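You operate a simulated robot arm through the tools that you are given. There is no shell and no other tool.

The job below is to be done with a simulated robot arm. You get a single attempt, and the scene is never put back.

## Task
Set the drum speed knob to 40, then start extractor, drum, incline, trough.
Fine: in that order, with the panel's green buttons.

Only the result counts: the job must be done as asked and must still hold three seconds after the hand-in. Knocking over, shifting, dropping, spilling or breaking anything else fails it.

## Robot
A 6-joint arm with a two-finger parallel gripper, fixed in place. Base frame: the origin is at the foot of the arm, x ahead of it, y to its left, z up. Units: cm, rad, N and s.
With the tool pointing down near the work surface it reaches from about 28 to 64 cm from the base axis. Its first joint turns from -2.007 to 2.007 rad. Payload 3.43 kg.
Tool frame: the origin (TCP) lies between the finger pads and is the grasp point; the fingertips stand 3.4 cm ahead of it; z points along the fingers, y is the line along which they close. Largest opening 12.8 cm; finger width 2.4, thickness 1.2; the body of the gripper, 4.8 by 13 cm, starts 9.6 cm behind the TCP.
Orientation is told as [roll, pitch, yaw] about the base's x, y, z axes, in that order, counted from this pose: with the fingers straight down and closing along the base's y, the tool's x points along the base's -x, its y along +y and its z along -z.

## Interface
- The arm moves only by the tool apply_moves. Its argument "increments" is a list of rows, each a list of 6 numbers: the shift along the tool's x, y, z in cm, then the turn, a rotation vector about the tool's x, y, z in rad. In form: [[x, y, z, rx, ry, rz], ...]. A call has 1 to 20 rows; each row shifts and turns the commanded pose from where the row before left it, along the tool's axes as they then stand. "hand" is the opening, from 0 (shut) to 1 (fully open), set as the call begins (left out, the last holds). A row lasts 0.2 s, in which the tool goes at most 5 cm and 0.15 rad; a call with a longer step from one row to the next is refused whole, and so is a gripper value outside its range. A pose out of reach is approached as far as the arm can. The call stops where the force on the tool passes 40 N (or 10 N more than at its start, if that is more) or the arm is blocked; 0.2 s more then pass. Each finger travels about 15.3 cm/s and halts on what it meets, pressing with about 31 N; the grip force reading is that of the motor and also rises with nothing between the fingers. The clock runs only during rows and for 0.2 s after the last one: add rows that do not move to give the fingers time. The reply holds the time, the measured pose of the TCP, the force on the tool along the base axes, the opening and the grip force, in the units named above and with some noise, with the torque about the TCP (base axes, N m) and any sound that the robot's microphone picked up.
- Cameras (640 x 400 px; columns grow to the right, rows downward): "scene" is fixed at [23.48, 49.76, 177.95]; the picture's right is [-0.99, -0.13, 0.00], its down [-0.07, 0.50, -0.86] and it looks along [0.11, -0.85, -0.51] (base axes); focal length 336 px, centre (320, 200). "wrist" rides on the gripper at [7.6, -1.1, -16] in the tool frame; the picture's right is [0.15, 0.99, 0.00], its down [-0.88, 0.13, -0.46] and it looks along [-0.45, 0.07, 0.89] (tool axes); focal length 234 px, centre (320, 200). There is no depth. A picture from a camera that has moved, and an enlarged one, comes with that camera's place and axes in the base frame and with its lens. The place of the scene camera against the robot may be out by one fixed shift of up to 2.5 cm in any direction.
- get_image(camera): a new picture of that camera. No time passes.
- move_column(by): slides the trunk up (or, below 0, down) by that many cm; the arm rides with it, the base frame stays. It gives what a move gives, with no picture.
- zoom(camera, box): a new picture of the part [left, top, right, bottom] of that camera's present view, enlarged. No time passes.
- finish_job(): hands the job in; it is judged then, once.

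Nothing tells you positions but the pictures and the camera data. Unless the task says otherwise, let go and move clear before handing in.

The tools are called after "Emit:" by a JSON object that holds its "fn" and its "kwargs". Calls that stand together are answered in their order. apply_moves: Moves the arm, as the interface text tells. Its arguments: {"type":"object","properties":{"increments":{"type":"array","items":{"type":"array","items":{"type":"number"}}},"hand":{"type":"number"}},"required":["increments"]} The other tools are called the same way: move_column (by) slides the trunk up or down; get_image (camera) takes a picture; zoom (camera, box) takes an enlarged picture of a part of a camera's view; finish_job () hands the job in.

At the start:

```text
t: 0.0
ee_pos: [18.66, -24.28, 143.96]
tool_rot: [0.0, 0.002, 0.001]
ft_force: [0.3, -0.7, -0.8]
wrist_torque: [0.02, -0.01, -0.02]
grip_width: 12.78
grasp_force: 0.1
trunk travel left (down, up): [-92.5, 6.5]
```

scene: 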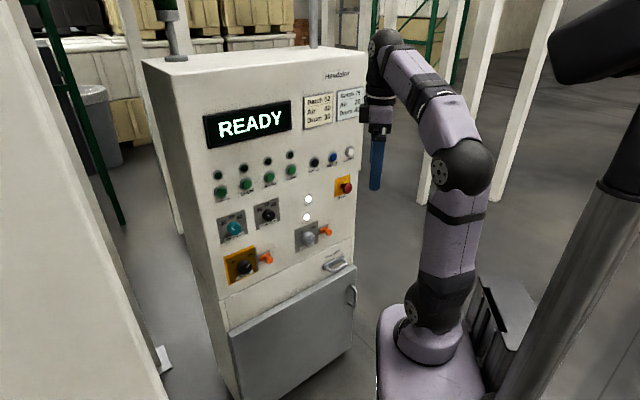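
wrist: 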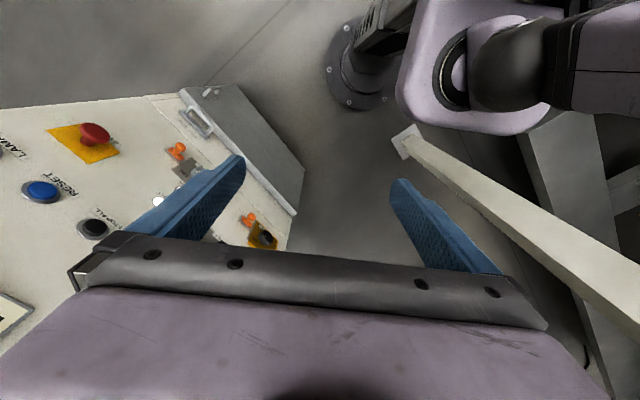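

I see a control cabinet with a READY display, green buttons, and several knobs, with the arm standing to the right of it in the scene view. I'll zoom in first to read the labels.

Emit:
{"fn": "zoom", "kwargs": {"camera": "scene", "box": [190, 80, 370, 192]}}

Emit:
{"fn": "zoom", "kwargs": {"camera": "scene", "box": [200, 180, 370, 290]}}

Emit:
{"fn": "zoom", "kwargs": {"camera": "scene", "box": [200, 140, 310, 210]}}

Emit:
{"fn": "zoom", "kwargs": {"camera": "wrist", "box": [0, 80, 320, 280]}}

```text
3.56 times, centred on (280, 136) of scene
camera zoom: at [23.48, 49.76, 177.95], right [-0.99, -0.13, 0.0], down [-0.07, 0.5, -0.86], along [0.11, -0.85, -0.51], focal length 1195 px, centre (462, 428)
```

zoom: 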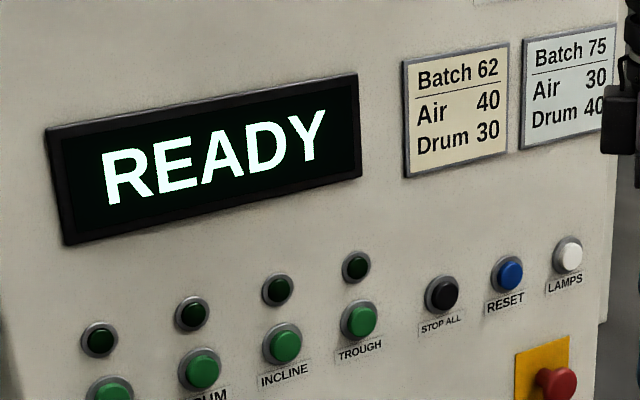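

```text
3.64 times, centred on (285, 235) of scene
camera zoom: at [23.48, 49.76, 177.95], right [-0.99, -0.13, 0.0], down [-0.07, 0.5, -0.86], along [0.11, -0.85, -0.51], focal length 1222 px, centre (447, 73)
```

zoom: 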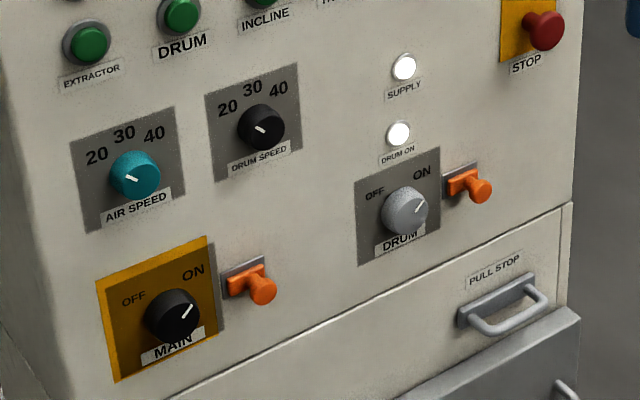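

```text
5.71 times, centred on (255, 175) of scene
camera zoom: at [23.48, 49.76, 177.95], right [-0.99, -0.13, 0.0], down [-0.07, 0.5, -0.86], along [0.11, -0.85, -0.51], focal length 1921 px, centre (691, 343)
```

zoom: 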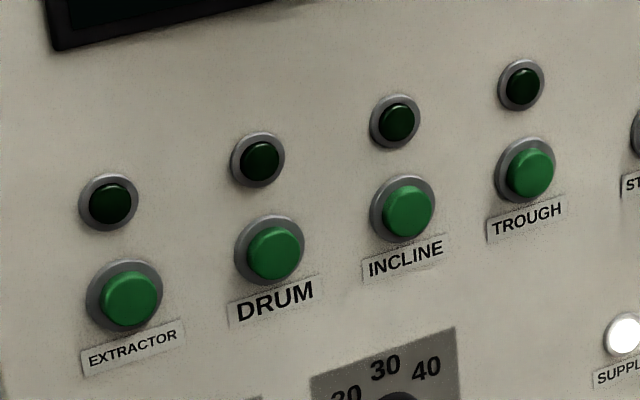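

```text
2.00 times, centred on (160, 180) of wrist
camera zoom: at [11.08, -25.39, 159.86], right [-0.15, 0.99, 0.0], down [0.88, 0.13, 0.46], along [0.45, 0.07, -0.89], focal length 468 px, centre (640, 240)
```

zoom: 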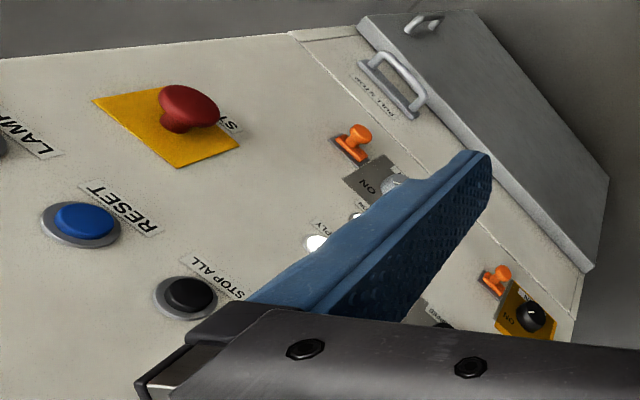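

The panel faces the arm diagonally, about 70 cm from the base along -45°. The green buttons sit at roughly z≈127 and the drum speed knob at z≈113, pointing at about 20. I'll first yaw the tool toward the panel and move out a little, staying well clear.

Emit:
{"fn": "apply_moves", "kwargs": {"increments": [[0, 0, 0, 0, 0, 0.131], [0, 0, 0, 0, 0, 0.131], [0, 0, 0, 0, 0, 0.131], [0, 0, 0, 0, 0, 0.131], [0, 0, 0, 0, 0, 0.131], [0, 0, 0, 0, 0, 0.1304], [-3, 0, 0, 0, 0, 0], [-3, 0, 0, 0, 0, 0], [-3, 0, 0, 0, 0, 0], [-3, 0, 0, 0, 0, 0]], "hand": 0.5}}

```text
t: 2.2
ee_pos: [27.01, -32.32, 142.79]
tool_rot: [0.001, -0.004, -0.787]
ft_force: [-0.1, 0.4, -0.2]
wrist_torque: [0.05, 0.03, 0.0]
grip_width: 6.37
grasp_force: 0.0
out of reach, approached as far as the arm can: row 10
trunk travel left (down, up): [-92.5, 6.5]
```

The tool is now yawed toward the panel, and it reached its limit while extended high up. Next I pitch the tool up toward horizontal, which brings the wrist back and down.

Emit:
{"fn": "apply_moves", "kwargs": {"increments": [[0, 0, 0, 0, -0.1428, 0], [0, 0, 0, 0, -0.1428, 0], [0, 0, 0, 0, -0.1428, 0], [0, 0, 0, 0, -0.1428, 0], [0, 0, 0, 0, -0.1428, 0]]}}

Emit:
{"fn": "get_image", "kwargs": {"camera": "scene"}}

Emit:
{"fn": "get_image", "kwargs": {"camera": "wrist"}}

```text
t: 3.4
ee_pos: [27.16, -33.19, 143.04]
tool_rot: [0.002, -0.713, -0.787]
ft_force: [0.4, 0.0, -0.1]
wrist_torque: [0.03, -0.01, -0.01]
grip_width: 6.41
grasp_force: 0.1
out of reach, approached as far as the arm can: row 5
trunk travel left (down, up): [-92.5, 6.5]
```

```text
taken
```

scene: 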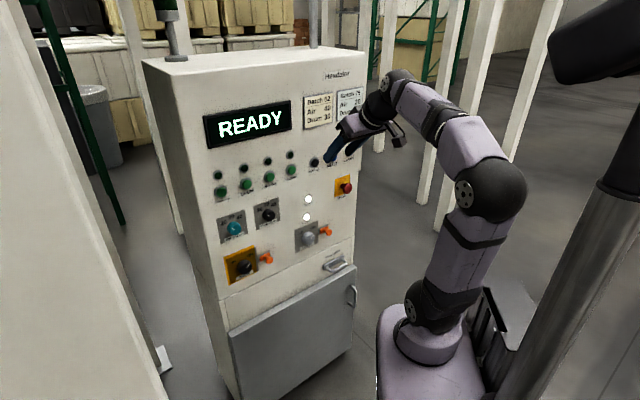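

```text
taken
camera wrist: at [15.0, -22.51, 150.19], right [0.62, 0.78, -0.1], down [0.35, -0.17, 0.92], along [0.7, -0.61, -0.38], focal length 234 px, centre (320, 200)
```

wrist: 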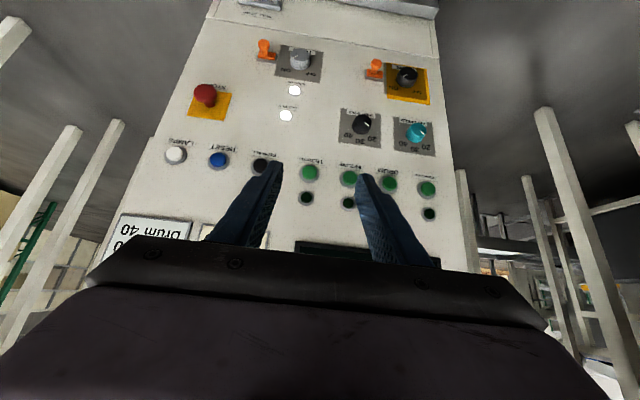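

The tool is pitched about 41° up and the wrist camera shows the panel upside down, with all the controls in view. I'll lower the TCP about 12 cm and keep pitching up in small steps.

Emit:
{"fn": "apply_moves", "kwargs": {"increments": [[2.616, 0, 3.024, 0, 0, 0], [2.616, 0, 3.024, 0, 0, 0], [2.616, 0, 3.024, 0, 0, 0], [0, 0, 0, 0, -0.1428, 0], [0, 0, 0, 0, -0.1428, 0], [0, 0, 0, 0, -0.1428, 0]]}}

Emit:
{"fn": "get_image", "kwargs": {"camera": "scene"}}

Emit:
{"fn": "get_image", "kwargs": {"camera": "wrist"}}

```text
t: 4.8
ee_pos: [28.68, -36.87, 130.17]
tool_rot: [-0.003, -1.14, -0.789]
ft_force: [0.0, 0.0, 0.3]
wrist_torque: [0.03, 0.02, 0.0]
grip_width: 6.41
grasp_force: 0.1
out of reach, approached as far as the arm can: row 1, 2, 4, 5
trunk travel left (down, up): [-92.5, 6.5]
```

```text
taken
```

scene: 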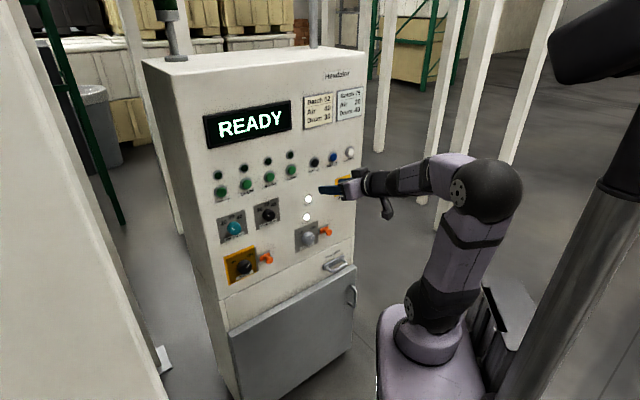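

```text
taken
camera wrist: at [15.43, -25.18, 130.07], right [0.66, 0.74, -0.13], down [0.06, 0.12, 0.99], along [0.75, -0.66, 0.04], focal length 234 px, centre (320, 200)
```

wrist: 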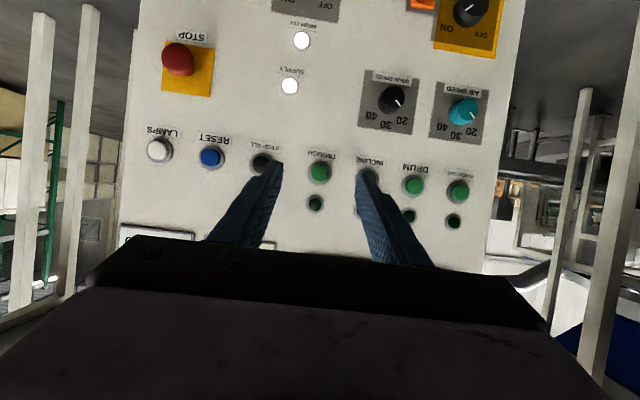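

The tool is nearly level and the panel fills the wrist view upside down. The arm seems to dislike being folded this close, so I'll move forward a little and finish the pitch to horizontal.

Emit:
{"fn": "apply_moves", "kwargs": {"increments": [[0, 0, 2.5, 0, 0, 0], [0, 0, 2.5, 0, 0, 0], [0, 0, 0, 0, -0.1436, 0], [0, 0, 0, 0, -0.1436, 0], [0, 0, 0, 0, -0.1436, 0], [0, 0, 0, 0, 0, 0]]}}

Emit:
{"fn": "get_image", "kwargs": {"camera": "scene"}}

Emit:
{"fn": "get_image", "kwargs": {"camera": "wrist"}}

```text
t: 6.2
ee_pos: [31.79, -39.95, 128.39]
tool_rot: [-3.027, -1.566, 2.241]
ft_force: [-0.3, 0.0, -0.8]
wrist_torque: [-0.01, -0.03, -0.01]
grip_width: 6.41
grasp_force: 0.1
trunk travel left (down, up): [-92.5, 6.5]
```

```text
taken
```

scene: 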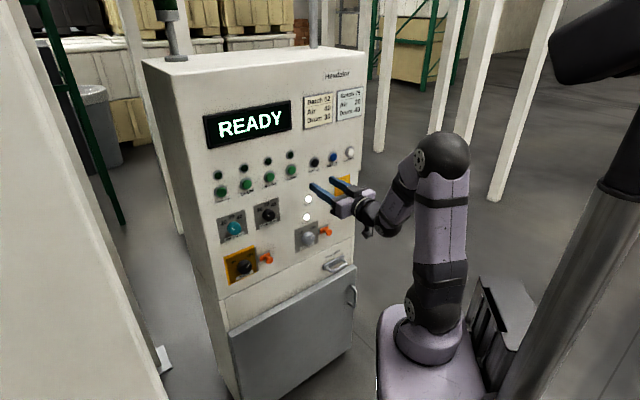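

```text
taken
camera wrist: at [19.83, -29.43, 120.84], right [0.7, 0.7, -0.15], down [-0.23, 0.42, 0.88], along [0.67, -0.58, 0.45], focal length 234 px, centre (320, 200)
```

wrist: 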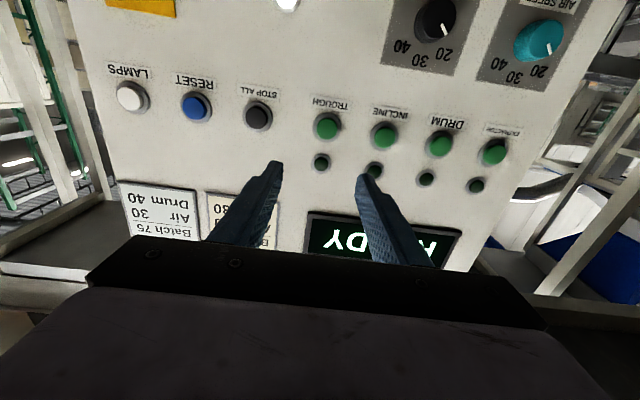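

The tool is now horizontal and square to the panel, with the camera below it, so the picture is upside down. I'll zoom the wrist view to locate the knob and buttons precisely.

Emit:
{"fn": "zoom", "kwargs": {"camera": "wrist", "box": [360, 0, 600, 150]}}

Emit:
{"fn": "zoom", "kwargs": {"camera": "wrist", "box": [280, 90, 520, 240]}}

Emit:
{"fn": "zoom", "kwargs": {"camera": "scene", "box": [210, 190, 290, 240]}}

```text
2.67 times, centred on (480, 75) of wrist
camera zoom: at [19.83, -29.43, 120.84], right [0.7, 0.7, -0.15], down [-0.23, 0.42, 0.88], along [0.67, -0.58, 0.45], focal length 624 px, centre (-107, 533)
```

zoom: 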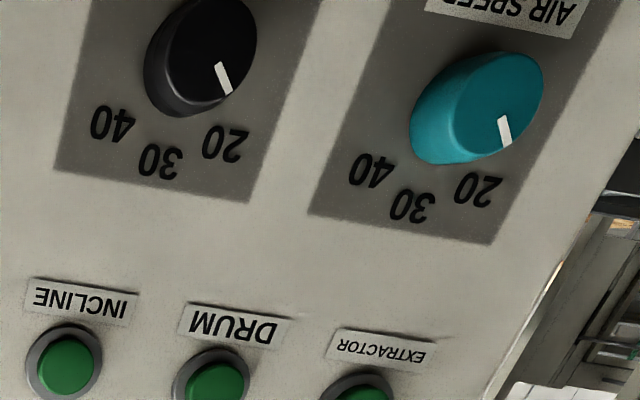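

```text
2.67 times, centred on (400, 165) of wrist
camera zoom: at [19.83, -29.43, 120.84], right [0.7, 0.7, -0.15], down [-0.23, 0.42, 0.88], along [0.67, -0.58, 0.45], focal length 624 px, centre (107, 293)
```

zoom: 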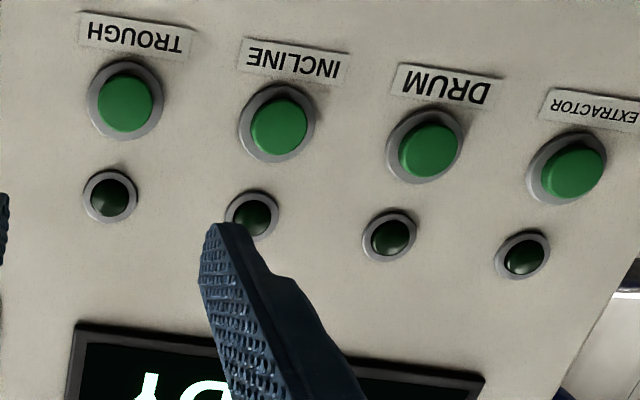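

```text
8.00 times, centred on (250, 215) of scene
camera zoom: at [23.48, 49.76, 177.95], right [-0.99, -0.13, 0.0], down [-0.07, 0.5, -0.86], along [0.11, -0.85, -0.51], focal length 2689 px, centre (880, 80)
```

zoom: 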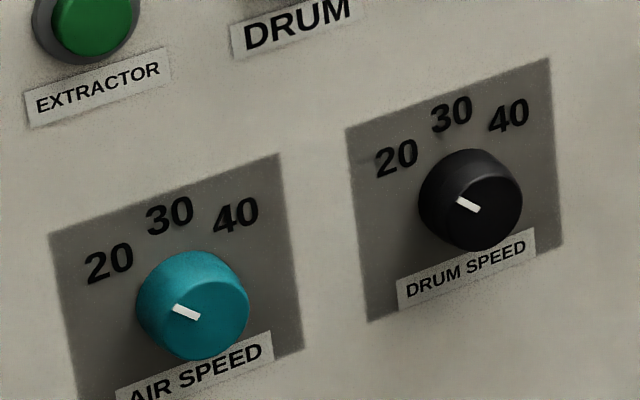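

I place the drum speed knob about 15.7 cm below and 10.8 cm along tool y from the TCP, with its front roughly 13 cm beyond the fingertips. I'll lower the trunk 15 cm and shift sideways to face the knob.

Emit:
{"fn": "move_column", "kwargs": {"by": -15.5}}

Emit:
{"fn": "apply_moves", "kwargs": {"increments": [[0, 3.6, 0, 0, 0, 0], [0, 3.6, 0, 0, 0, 0], [0, 3.6, 0, 0, 0, 0], [0, 0, 0, 0, 0, 0]]}}

Emit:
{"fn": "get_image", "kwargs": {"camera": "scene"}}

Emit:
{"fn": "get_image", "kwargs": {"camera": "wrist"}}

```text
t: 8.0
ee_pos: [31.84, -40.04, 112.94]
tool_rot: [3.003, -1.567, 2.495]
ft_force: [0.2, -0.1, -0.1]
wrist_torque: [0.0, 0.04, -0.03]
grip_width: 6.37
grasp_force: 0.0
trunk travel left (down, up): [-77.0, 22.0]
```

```text
t: 9.0
ee_pos: [35.86, -37.89, 113.22]
tool_rot: [2.969, -1.568, 2.535]
ft_force: [0.9, -0.4, 0.6]
wrist_torque: [-0.02, 0.02, 0.03]
grip_width: 6.4
grasp_force: 0.1
out of reach, approached as far as the arm can: row 1, 2, 3
trunk travel left (down, up): [-77.0, 22.0]
```

```text
taken
```

scene: 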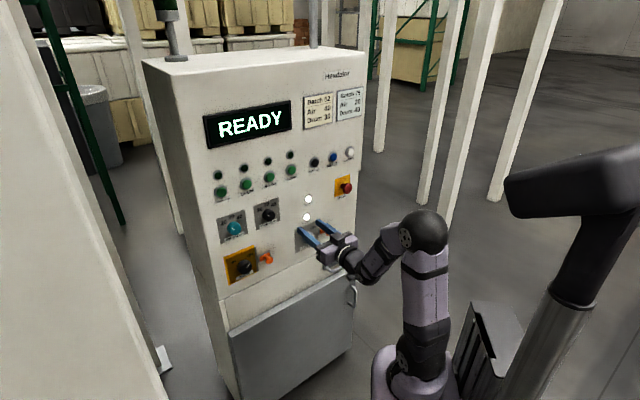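

```text
taken
camera wrist: at [23.75, -27.44, 105.63], right [0.7, 0.7, -0.15], down [-0.23, 0.42, 0.88], along [0.68, -0.58, 0.45], focal length 234 px, centre (320, 200)
```

wrist: 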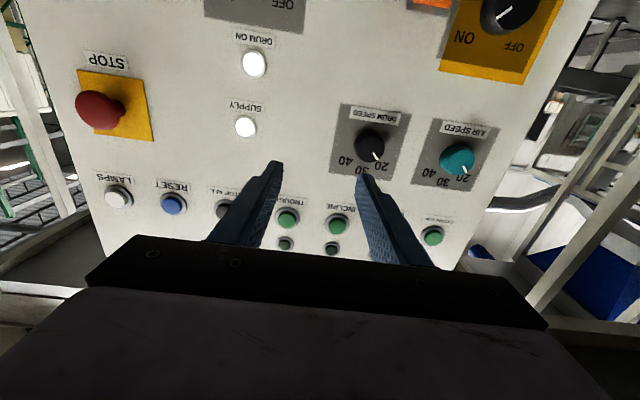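

The knob is now about 6.5 cm off along tool y and 1.5 cm below, still about 11 cm ahead of the fingertips. The arm has a minimum reach here, so I'll advance a bit first and then shift sideways to line up.

Emit:
{"fn": "apply_moves", "kwargs": {"increments": [[0, 0, 2.5, 0, 0, 0], [0, 0, 2.5, 0, 0, 0], [0.5, 2.2, 0, 0, 0, 0], [0.5, 2.2, 0, 0, 0, 0], [0.3, 2.1, 0, 0, 0, 0], [0, 0, 0, 0, 0, 0]], "hand": 0.58}}

Emit:
{"fn": "get_image", "kwargs": {"camera": "wrist"}}

Emit:
{"fn": "get_image", "kwargs": {"camera": "scene"}}

```text
t: 10.4
ee_pos: [38.56, -41.84, 113.15]
tool_rot: [2.944, -1.569, 2.559]
ft_force: [-0.6, -0.1, -0.2]
wrist_torque: [-0.01, 0.01, 0.01]
grip_width: 7.42
grasp_force: 0.0
out of reach, approached as far as the arm can: row 1, 2, 3, 4, 5
trunk travel left (down, up): [-77.0, 22.0]
```

```text
taken
camera wrist: at [26.47, -31.32, 105.53], right [0.7, 0.7, -0.15], down [-0.23, 0.41, 0.88], along [0.68, -0.58, 0.45], focal length 234 px, centre (320, 200)
```

wrist: 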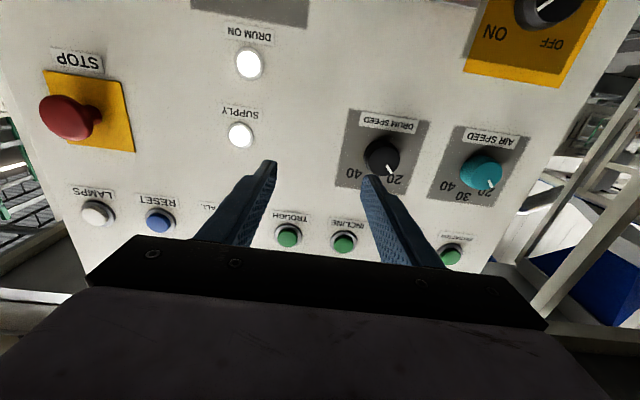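

```text
taken
```

scene: 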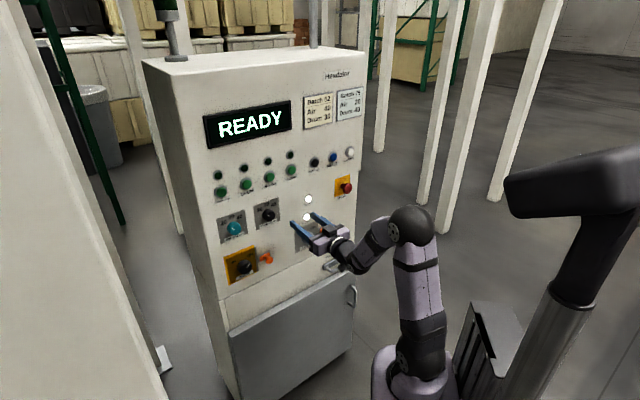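

Sideways moves are being limited, so some joint or configuration is blocking the lateral shift. I'll look closely at the arm's posture to understand which joint it is.

Emit:
{"fn": "zoom", "kwargs": {"camera": "scene", "box": [270, 180, 510, 330]}}

Emit:
{"fn": "zoom", "kwargs": {"camera": "scene", "box": [280, 190, 440, 290]}}

```text
2.67 times, centred on (390, 255) of scene
camera zoom: at [23.48, 49.76, 177.95], right [-0.99, -0.13, 0.0], down [-0.07, 0.5, -0.86], along [0.11, -0.85, -0.51], focal length 896 px, centre (133, 53)
```

zoom: 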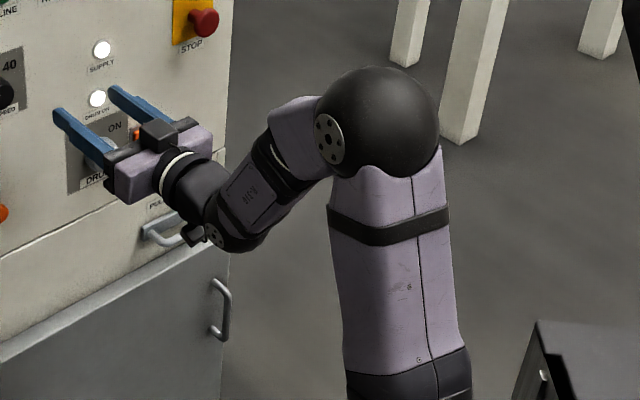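

```text
4.00 times, centred on (360, 240) of scene
camera zoom: at [23.48, 49.76, 177.95], right [-0.99, -0.13, 0.0], down [-0.07, 0.5, -0.86], along [0.11, -0.85, -0.51], focal length 1345 px, centre (160, 40)
```

zoom: 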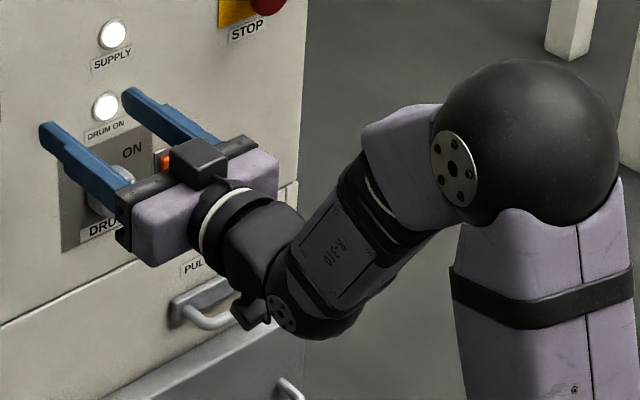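

The arm has a spherical wrist, and its forearm roll joint flipped when the tool rose past the forearm line; that is now at its limit. I'll undo this by shifting right, raising the tool relative to the shoulder, and lowering the trunk, so the forearm points up at the panel instead.

Emit:
{"fn": "apply_moves", "kwargs": {"increments": [[0, -2.5, -0.5, 0, 0, 0], [0, -2.5, -0.5, 0, 0, 0], [0, -2.5, 0, 0, 0, 0], [0, -1.5, 0, 0, 0, 0], [-2, 0, 0, 0, 0, 0], [-2, 0, 0, 0, 0, 0], [-2, 0, 0, 0, 0, 0], [-2, 0, 0, 0, 0, 0], [-2, 0, 0, 0, 0, 0], [-2, 0, 0, 0, 0, 0], [-2, 0, 0, 0, 0, 0], [-2, 0, 0, 0, 0, 0], [0, 0, 0, 0, 0, 0]]}}

Emit:
{"fn": "get_image", "kwargs": {"camera": "scene"}}

```text
t: 13.2
ee_pos: [31.49, -47.48, 129.01]
tool_rot: [2.968, -1.57, 2.531]
ft_force: [0.3, -0.2, 1.0]
wrist_torque: [0.01, 0.0, 0.03]
grip_width: 7.42
grasp_force: 0.1
trunk travel left (down, up): [-77.0, 22.0]
```

```text
taken
```

scene: 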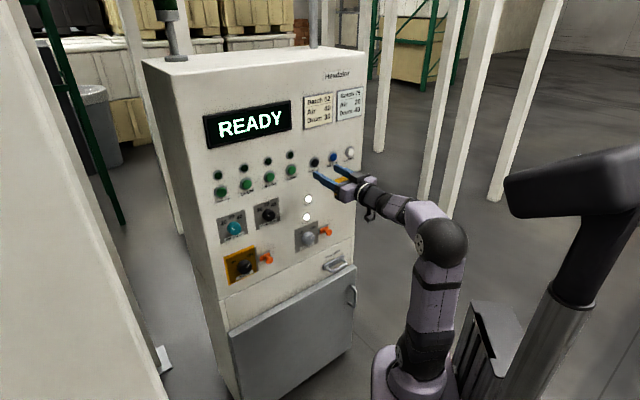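

That worked without any limit, and the forearm is now near horizontal. Next I lower the trunk and raise the tool again by the same amount.

Emit:
{"fn": "move_column", "kwargs": {"by": -18}}

Emit:
{"fn": "apply_moves", "kwargs": {"increments": [[-1.5, 0, 0, 0, 0, 0], [-1.5, 0, 0, 0, 0, 0], [-1.5, 0, 0, 0, 0, 0], [-1.5, 0, 0, 0, 0, 0], [-1.5, 0, 0, 0, 0, 0], [-1.5, 0, 0, 0, 0, 0], [-1.5, 0, 0, 0, 0, 0], [-1.5, 0, 0, 0, 0, 0], [-1.5, 0, 0, 0, 0, 0], [-1.5, 0, 0, 0, 0, 0], [-1, 0, 0, 0, 0, 0], [0, 0, 0, 0, 0, 0]]}}

Emit:
{"fn": "get_image", "kwargs": {"camera": "scene"}}

Emit:
{"fn": "get_image", "kwargs": {"camera": "wrist"}}

```text
t: 15.2
ee_pos: [31.38, -47.38, 111.05]
tool_rot: [2.989, -1.568, 2.507]
ft_force: [-0.9, 0.3, -0.4]
wrist_torque: [0.0, 0.01, -0.03]
grip_width: 7.44
grasp_force: 0.0
trunk travel left (down, up): [-59.0, 40.0]
```

```text
t: 17.8
ee_pos: [31.38, -47.24, 127.03]
tool_rot: [2.787, -1.567, 2.708]
ft_force: [0.4, -0.9, 0.0]
wrist_torque: [-0.02, 0.02, 0.0]
grip_width: 7.43
grasp_force: 0.1
trunk travel left (down, up): [-59.0, 40.0]
```

```text
taken
```

scene: 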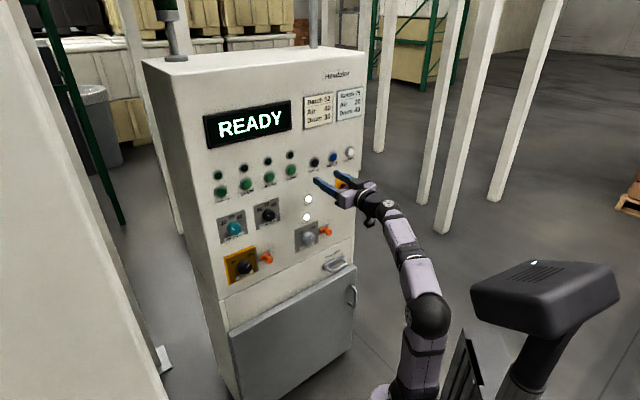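

```text
taken
camera wrist: at [19.34, -36.77, 119.4], right [0.7, 0.7, -0.15], down [-0.23, 0.42, 0.88], along [0.67, -0.58, 0.45], focal length 234 px, centre (320, 200)
```

wrist: 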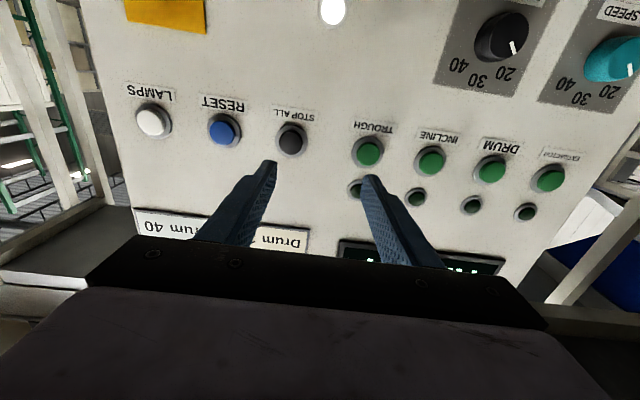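

The forearm now rises toward the panel and the wrist is unflipped. I estimate the knob at lateral +5.0 and z≈111.9, so I'll lower the trunk by 15 cm and slide 16.2 cm sideways to face it.

Emit:
{"fn": "move_column", "kwargs": {"by": -15.1}}

Emit:
{"fn": "apply_moves", "kwargs": {"increments": [[0, 1.8, 0, 0, 0, 0], [0, 1.8, 0, 0, 0, 0], [0, 1.8, 0, 0, 0, 0], [0, 1.8, 0, 0, 0, 0], [0, 1.8, 0, 0, 0, 0], [0, 1.8, 0, 0, 0, 0], [0, 1.8, 0, 0, 0, 0], [0, 1.8, 0, 0, 0, 0], [0, 1.8, 0, 0, 0, 0], [0, 0, 0, 0, 0, 0], [0, 0, 0, 0, 0, 0]]}}

Emit:
{"fn": "get_image", "kwargs": {"camera": "scene"}}

Emit:
{"fn": "get_image", "kwargs": {"camera": "wrist"}}

```text
t: 19.6
ee_pos: [31.31, -47.32, 111.87]
tool_rot: [2.965, -1.567, 2.53]
ft_force: [-0.1, -0.2, 0.2]
wrist_torque: [0.0, 0.03, -0.05]
grip_width: 7.42
grasp_force: 0.0
trunk travel left (down, up): [-43.9, 55.1]
```

```text
t: 21.9
ee_pos: [42.95, -35.95, 112.01]
tool_rot: [3.029, -1.567, 2.469]
ft_force: [-0.2, -0.5, 0.0]
wrist_torque: [0.0, 0.03, 0.01]
grip_width: 7.43
grasp_force: 0.0
trunk travel left (down, up): [-43.9, 55.1]
```

```text
taken
```

scene: 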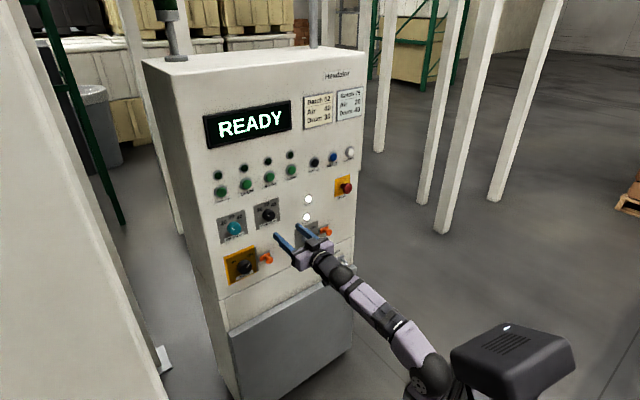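

```text
taken
camera wrist: at [30.84, -25.42, 104.37], right [0.7, 0.7, -0.15], down [-0.23, 0.42, 0.88], along [0.68, -0.58, 0.45], focal length 234 px, centre (320, 200)
```

wrist: 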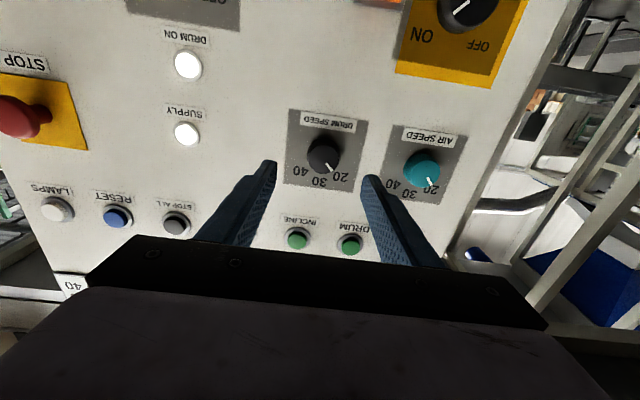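

The tool is now squarely in front of the drum speed knob, which sits between the fingers in the view. I'll zoom in to measure the knob's centre and pointer angle.

Emit:
{"fn": "zoom", "kwargs": {"camera": "wrist", "box": [260, 90, 388, 170]}}

Emit:
{"fn": "zoom", "kwargs": {"camera": "wrist", "box": [270, 100, 470, 225]}}

```text
5.00 times, centred on (324, 130) of wrist
camera zoom: at [30.84, -25.42, 104.37], right [0.7, 0.7, -0.15], down [-0.23, 0.42, 0.88], along [0.68, -0.58, 0.45], focal length 1171 px, centre (300, 550)
```

zoom: 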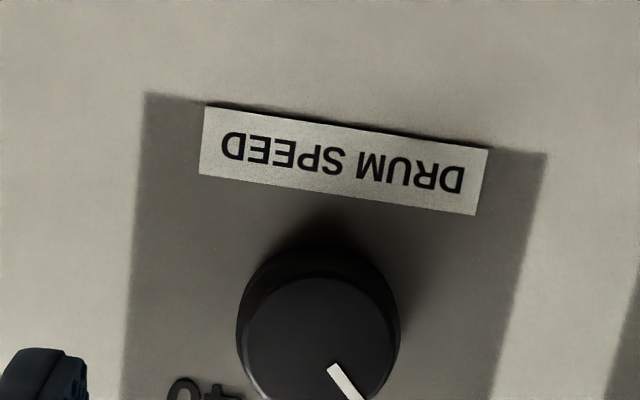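

```text
3.20 times, centred on (370, 162) of wrist
camera zoom: at [30.84, -25.42, 104.37], right [0.7, 0.7, -0.15], down [-0.23, 0.42, 0.88], along [0.68, -0.58, 0.45], focal length 749 px, centre (160, 320)
```

zoom: 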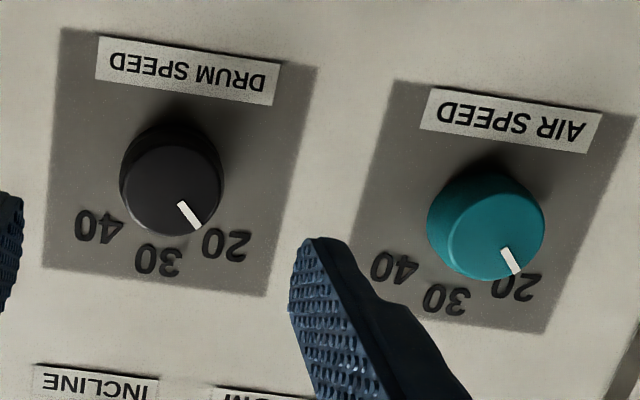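

The pointer sits at 45° left (20), and 40 is 45° right of vertical, so the knob needs a 90° clockwise turn. The knob is about 3.9 cm across and I'm slightly low and to one side, so I'll correct that and advance 6 cm, stopping just short of it.

Emit:
{"fn": "apply_moves", "kwargs": {"increments": [[-0.8, 0.6, 0, 0, 0, 0], [0, 0, 1.5, 0, 0, 0], [0, 0, 1.5, 0, 0, 0], [0, 0, 1.5, 0, 0, 0], [0, 0, 1, 0, 0, 0], [0, 0, 0, 0, 0, 0]]}}

Emit:
{"fn": "get_image", "kwargs": {"camera": "wrist"}}

Emit:
{"fn": "zoom", "kwargs": {"camera": "wrist", "box": [240, 110, 400, 210]}}

Emit:
{"fn": "zoom", "kwargs": {"camera": "scene", "box": [220, 170, 348, 250]}}

```text
t: 23.4
ee_pos: [47.18, -39.45, 112.74]
tool_rot: [3.014, -1.566, 2.484]
ft_force: [1.1, 0.5, -1.0]
wrist_torque: [-0.03, -0.03, 0.02]
grip_width: 7.4
grasp_force: 0.0
trunk travel left (down, up): [-43.9, 55.1]
```

```text
taken
camera wrist: at [35.19, -28.93, 105.12], right [0.7, 0.7, -0.15], down [-0.23, 0.42, 0.88], along [0.68, -0.58, 0.45], focal length 234 px, centre (320, 200)
```

wrist: 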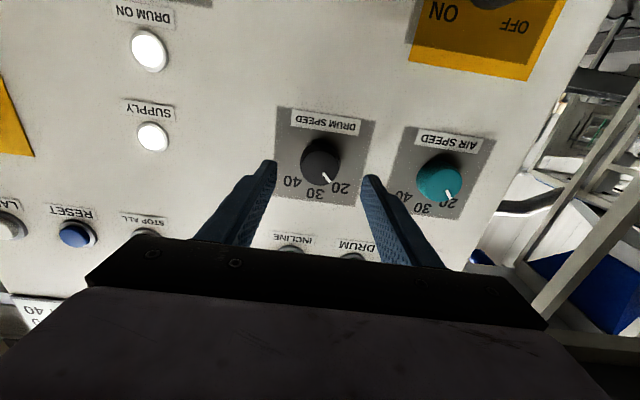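

```text
4.00 times, centred on (320, 160) of wrist
camera zoom: at [35.19, -28.93, 105.12], right [0.7, 0.7, -0.15], down [-0.23, 0.42, 0.88], along [0.68, -0.58, 0.45], focal length 937 px, centre (320, 360)
```

zoom: 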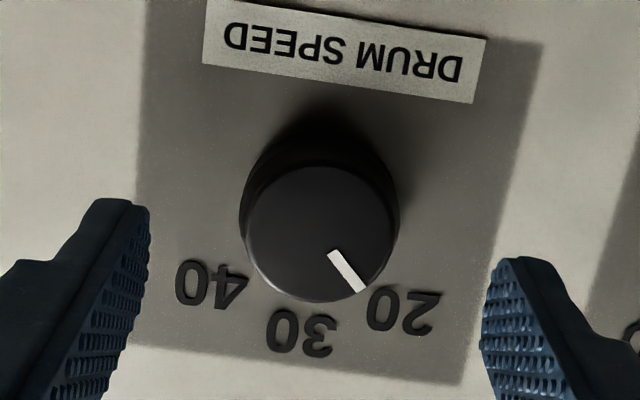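

```text
5.00 times, centred on (284, 210) of scene
camera zoom: at [23.48, 49.76, 177.95], right [-0.99, -0.13, 0.0], down [-0.07, 0.5, -0.86], along [0.11, -0.85, -0.51], focal length 1681 px, centre (500, 150)
```

zoom: 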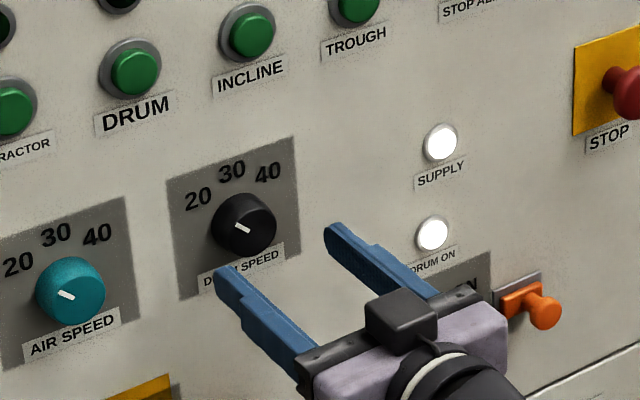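

The fingers straddle the knob cleanly, with the tips still about 3 cm short of its front. I'll advance 3 cm and check alignment again at closer range.

Emit:
{"fn": "apply_moves", "kwargs": {"increments": [[0, 0, 1, 0, 0, 0], [0, 0, 1, 0, 0, 0], [0, 0, 1, 0, 0, 0], [0, 0, 0, 0, 0, 0]]}}

Emit:
{"fn": "zoom", "kwargs": {"camera": "wrist", "box": [240, 110, 400, 210]}}

Emit:
{"fn": "zoom", "kwargs": {"camera": "scene", "box": [220, 180, 316, 240]}}

```text
t: 24.4
ee_pos: [49.4, -41.6, 112.63]
tool_rot: [3.055, -1.568, 2.44]
ft_force: [0.1, 0.7, 0.3]
wrist_torque: [0.02, 0.01, -0.04]
grip_width: 7.44
grasp_force: 0.0
trunk travel left (down, up): [-43.9, 55.1]
```

```text
4.00 times, centred on (320, 160) of wrist
camera zoom: at [37.36, -31.01, 105.07], right [0.7, 0.7, -0.15], down [-0.23, 0.42, 0.88], along [0.68, -0.58, 0.45], focal length 937 px, centre (320, 360)
```

zoom: 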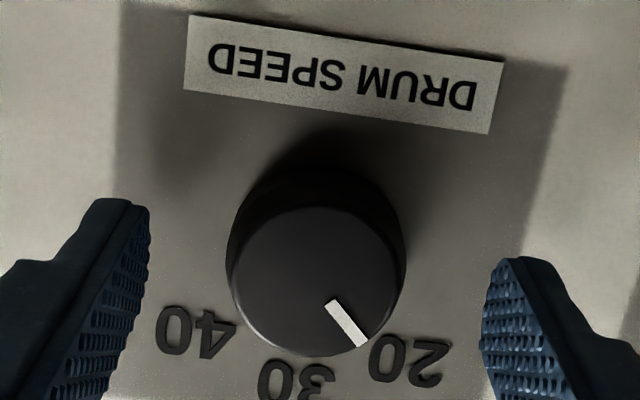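

```text
6.67 times, centred on (268, 210) of scene
camera zoom: at [23.48, 49.76, 177.95], right [-0.99, -0.13, 0.0], down [-0.07, 0.5, -0.86], along [0.11, -0.85, -0.51], focal length 2241 px, centre (667, 133)
```

zoom: 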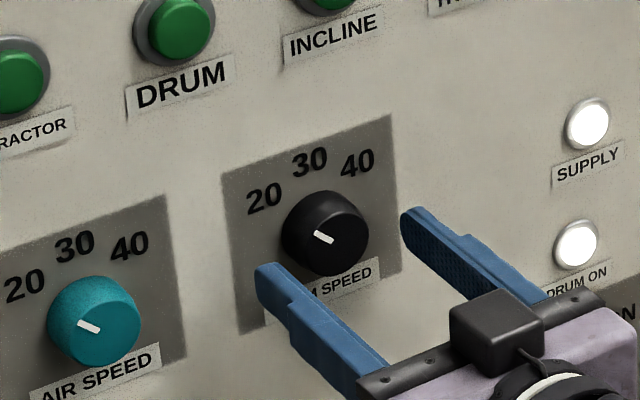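

The knob front is at about 68.2 cm and its centre at z≈113.0, so I'm about 0.4 cm low. I'll correct that, then ease forward 1.7 cm so the pads overlap the knob without touching the panel.

Emit:
{"fn": "apply_moves", "kwargs": {"increments": [[-0.4, 0.08, 0, 0, 0, 0], [0, 0, 0.6, 0, 0, 0], [0, 0, 0.6, 0, 0, 0], [0, 0, 0.5, 0, 0, 0], [0, 0, 0, 0, 0, 0], [0, 0, 0, 0, 0, 0]]}}

Emit:
{"fn": "zoom", "kwargs": {"camera": "wrist", "box": [240, 120, 400, 220]}}

Emit:
{"fn": "zoom", "kwargs": {"camera": "scene", "box": [220, 180, 316, 240]}}

```text
t: 25.8
ee_pos: [50.63, -42.64, 112.95]
tool_rot: [2.966, -1.567, 2.53]
ft_force: [0.6, 0.1, 0.4]
wrist_torque: [-0.02, -0.04, 0.01]
grip_width: 7.43
grasp_force: 0.1
trunk travel left (down, up): [-43.9, 55.1]
```

```text
4.00 times, centred on (320, 170) of wrist
camera zoom: at [38.57, -32.02, 105.48], right [0.7, 0.7, -0.15], down [-0.23, 0.42, 0.88], along [0.68, -0.58, 0.45], focal length 937 px, centre (320, 320)
```

zoom: 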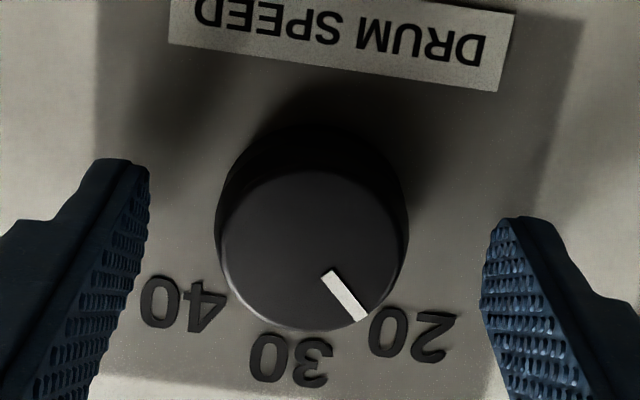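

```text
6.67 times, centred on (268, 210) of scene
camera zoom: at [23.48, 49.76, 177.95], right [-0.99, -0.13, 0.0], down [-0.07, 0.5, -0.86], along [0.11, -0.85, -0.51], focal length 2241 px, centre (667, 133)
```

zoom: 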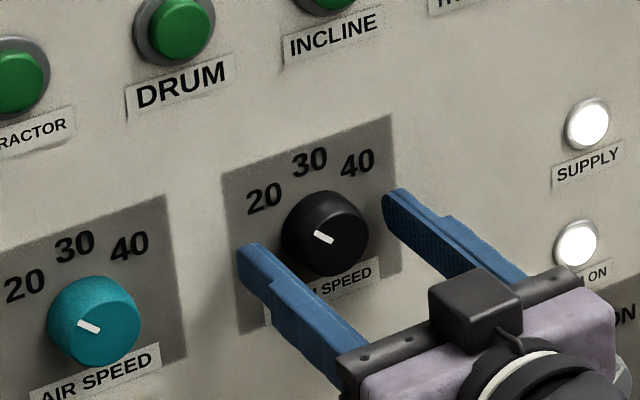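

The tool axis is now within about 1 mm of the knob's axis and there is no contact force. I'll close the fingers on the knob.

Emit:
{"fn": "apply_moves", "kwargs": {"increments": [[0, -0.05, 0, 0, 0, 0], [0, 0, 0, 0, 0, 0], [0, 0, 0, 0, 0, 0]], "hand": 0.0}}

Emit:
{"fn": "zoom", "kwargs": {"camera": "wrist", "box": [240, 120, 400, 220]}}

Emit:
{"fn": "zoom", "kwargs": {"camera": "scene", "box": [220, 180, 316, 240]}}

```text
t: 26.6
ee_pos: [50.51, -42.7, 113.12]
tool_rot: [2.693, -1.57, 2.805]
ft_force: [-1.7, -5.7, -0.1]
wrist_torque: [-0.02, -0.01, -0.33]
grip_width: 4.05
grasp_force: 44.8
trunk travel left (down, up): [-43.9, 55.1]
```

```text
4.00 times, centred on (320, 170) of wrist
camera zoom: at [38.44, -32.14, 105.47], right [0.7, 0.7, -0.15], down [-0.23, 0.42, 0.88], along [0.67, -0.58, 0.45], focal length 937 px, centre (320, 320)
```

zoom: 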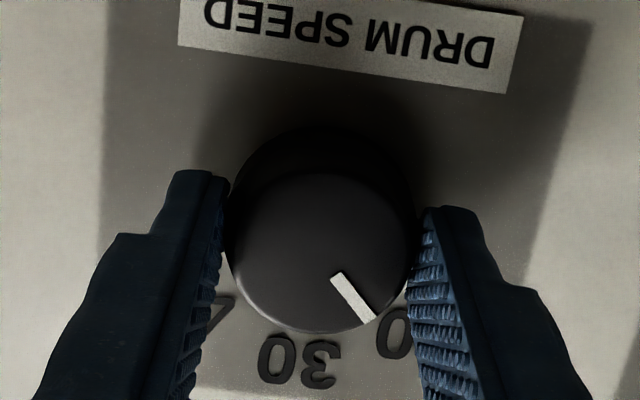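

```text
6.67 times, centred on (268, 210) of scene
camera zoom: at [23.48, 49.76, 177.95], right [-0.99, -0.13, 0.0], down [-0.07, 0.5, -0.86], along [0.11, -0.85, -0.51], focal length 2241 px, centre (667, 133)
```

zoom: 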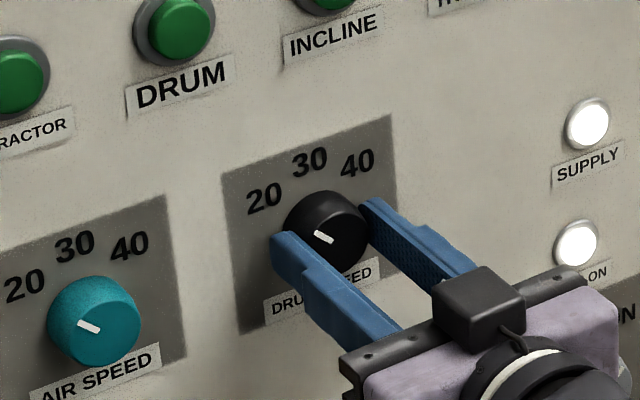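

The knob is gripped at 4.05 cm with little side force. I'll turn clockwise about 26° first and check that the knob follows.

Emit:
{"fn": "apply_moves", "kwargs": {"increments": [[0, -0.1, 0, 0, 0, 0], [0, 0, 0, 0, 0, 0.1], [0, 0, 0, 0, 0, 0.12], [0, 0, 0, 0, 0, 0.12], [0, 0, 0, 0, 0, 0.12], [0, 0, 0, 0, 0, 0]]}}

Emit:
{"fn": "zoom", "kwargs": {"camera": "wrist", "box": [240, 120, 400, 220]}}

Emit:
{"fn": "zoom", "kwargs": {"camera": "scene", "box": [220, 180, 316, 240]}}

```text
t: 27.9
ee_pos: [50.5, -42.64, 113.08]
tool_rot: [1.574, -1.107, -2.36]
ft_force: [-1.7, -0.2, -4.3]
wrist_torque: [-0.22, -0.22, -0.01]
grip_width: 4.07
grasp_force: 45.3
trunk travel left (down, up): [-43.9, 55.1]
```

```text
4.00 times, centred on (320, 170) of wrist
camera zoom: at [40.86, -29.71, 105.78], right [0.67, 0.67, 0.31], down [-0.52, 0.13, 0.85], along [0.53, -0.73, 0.43], focal length 937 px, centre (320, 320)
```

zoom: 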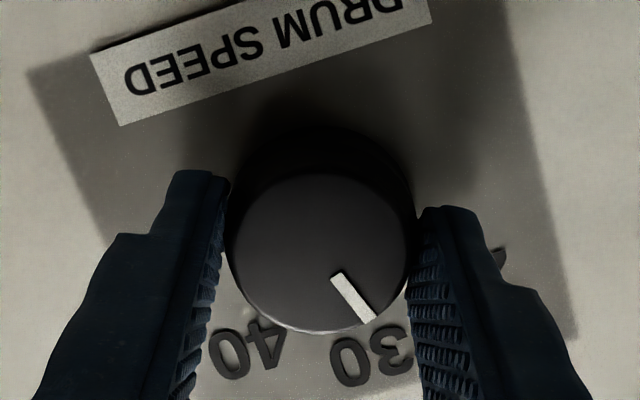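

```text
6.67 times, centred on (268, 210) of scene
camera zoom: at [23.48, 49.76, 177.95], right [-0.99, -0.13, 0.0], down [-0.07, 0.5, -0.86], along [0.11, -0.85, -0.51], focal length 2241 px, centre (667, 133)
```

zoom: 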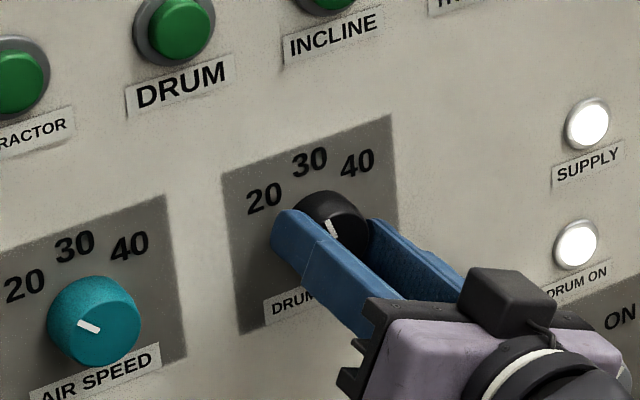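

The knob turns with the gripper without slipping. I'll continue to about 75° total and then check before the final part.

Emit:
{"fn": "apply_moves", "kwargs": {"increments": [[0, 0, 0, 0, 0, 0.12], [0, 0, 0, 0, 0, 0.12], [0, 0, 0, 0, 0, 0.12], [0, 0, 0, 0, 0, 0.12], [0, 0, 0, 0, 0, 0.12], [0, 0, 0, 0, 0, 0.12], [0, 0, 0, 0, 0, 0.12], [0, 0, 0, 0, 0, 0]]}}

Emit:
{"fn": "zoom", "kwargs": {"camera": "wrist", "box": [240, 120, 400, 220]}}

Emit:
{"fn": "zoom", "kwargs": {"camera": "scene", "box": [220, 180, 316, 240]}}

```text
t: 29.8
ee_pos: [50.36, -42.77, 113.0]
tool_rot: [1.569, -0.267, -2.358]
ft_force: [-4.0, 1.4, -9.8]
wrist_torque: [0.15, 0.14, -0.07]
grip_width: 4.07
grasp_force: 45.0
trunk travel left (down, up): [-43.9, 55.1]
```

```text
4.00 times, centred on (320, 170) of wrist
camera zoom: at [44.11, -26.46, 109.95], right [0.29, 0.28, 0.92], down [-0.9, -0.25, 0.36], along [0.33, -0.92, 0.18], focal length 937 px, centre (320, 320)
```

zoom: 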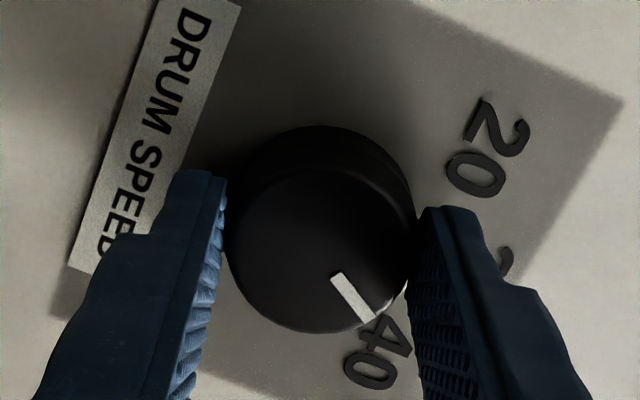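

```text
6.67 times, centred on (268, 210) of scene
camera zoom: at [23.48, 49.76, 177.95], right [-0.99, -0.13, 0.0], down [-0.07, 0.5, -0.86], along [0.11, -0.85, -0.51], focal length 2241 px, centre (667, 133)
```

zoom: 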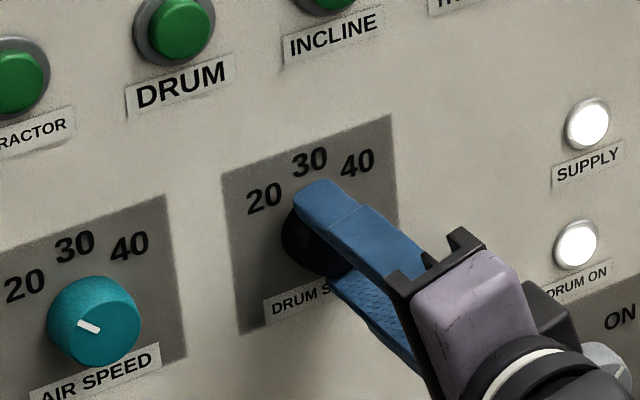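

The pointer is approaching 40, with about 15° left of the 90° turn. I'll complete it.

Emit:
{"fn": "apply_moves", "kwargs": {"increments": [[0, 0, 0, 0, 0, 0.09], [0, 0, 0, 0, 0, 0.09], [0, 0, 0, 0, 0, 0.09], [0, 0, 0, 0, 0, 0], [0, 0, 0, 0, 0, 0]]}}

Emit:
{"fn": "zoom", "kwargs": {"camera": "wrist", "box": [240, 120, 400, 220]}}

```text
t: 30.9
ee_pos: [50.43, -42.66, 112.94]
tool_rot: [1.567, -0.001, -2.358]
ft_force: [-11.2, 8.9, -15.5]
wrist_torque: [-0.03, 0.62, -0.07]
grip_width: 4.04
grasp_force: 44.8
trunk travel left (down, up): [-43.9, 55.1]
```

```text
4.00 times, centred on (320, 170) of wrist
camera zoom: at [44.52, -26.05, 111.92], right [0.1, 0.1, 0.99], down [-0.95, -0.3, 0.13], along [0.31, -0.95, 0.06], focal length 937 px, centre (320, 320)
```

zoom: 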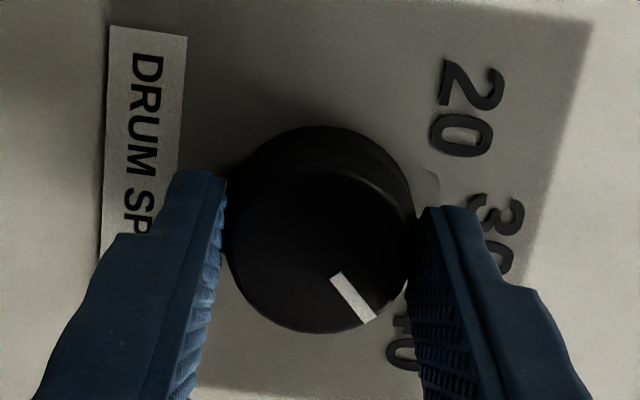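

The gripper has turned exactly 90° and the knob followed without slipping. I'll release it, back off, and verify the pointer.

Emit:
{"fn": "apply_moves", "kwargs": {"increments": [[0, 0, 0, 0, 0, 0], [0, 0, 0, 0, 0, 0], [0, 0, -1, 0, 0, 0], [0, 0, -1.5, 0, 0, 0], [0, 0, -1.5, 0, 0, 0], [0, 0, -2, 0, 0, 0], [0, 0, 0, 0, 0, 0]], "hand": 0.58}}

Emit:
{"fn": "get_image", "kwargs": {"camera": "wrist"}}

Emit:
{"fn": "zoom", "kwargs": {"camera": "wrist", "box": [240, 110, 400, 210]}}

Emit:
{"fn": "zoom", "kwargs": {"camera": "scene", "box": [220, 180, 316, 240]}}

```text
t: 32.5
ee_pos: [46.12, -38.56, 113.18]
tool_rot: [1.575, 0.001, -2.355]
ft_force: [-0.1, 0.3, 0.2]
wrist_torque: [0.04, -0.02, -0.01]
grip_width: 7.43
grasp_force: 0.0
trunk travel left (down, up): [-43.9, 55.1]
```

```text
taken
camera wrist: at [40.3, -21.82, 112.03], right [0.1, 0.1, 0.99], down [-0.95, -0.3, 0.13], along [0.31, -0.95, 0.07], focal length 234 px, centre (320, 200)
```

wrist: 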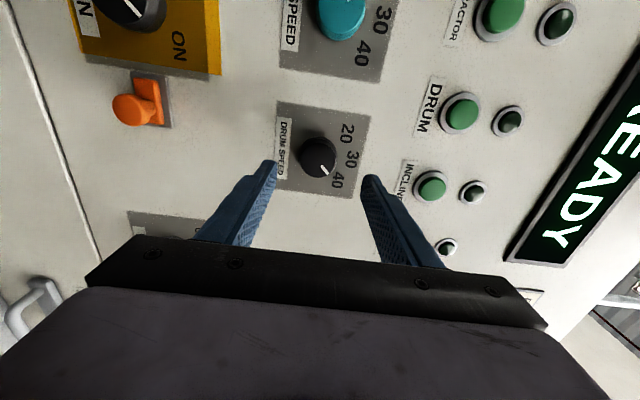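

```text
4.00 times, centred on (320, 160) of wrist
camera zoom: at [40.3, -21.82, 112.03], right [0.1, 0.1, 0.99], down [-0.95, -0.3, 0.13], along [0.31, -0.95, 0.07], focal length 937 px, centre (320, 360)
```

zoom: 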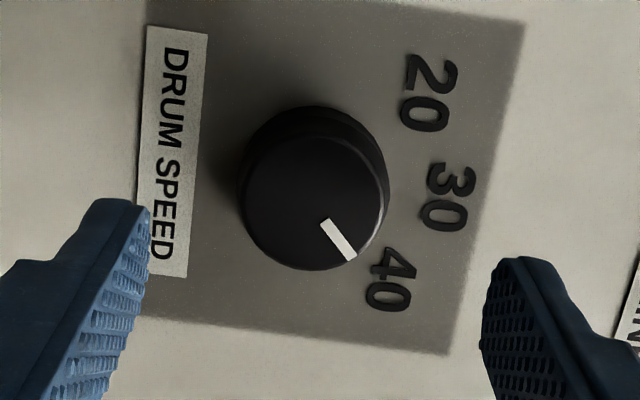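

```text
6.67 times, centred on (268, 210) of scene
camera zoom: at [23.48, 49.76, 177.95], right [-0.99, -0.13, 0.0], down [-0.07, 0.5, -0.86], along [0.11, -0.85, -0.51], focal length 2241 px, centre (667, 133)
```

zoom: 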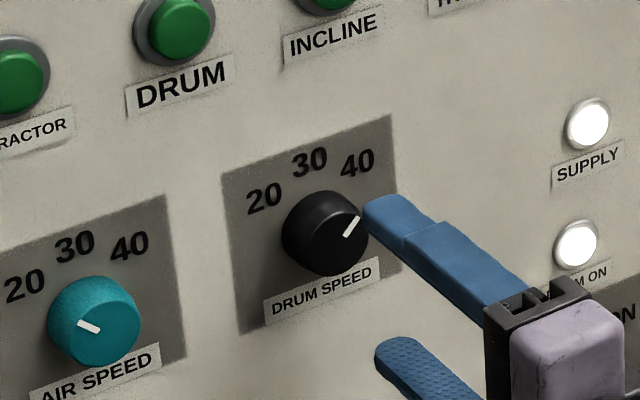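

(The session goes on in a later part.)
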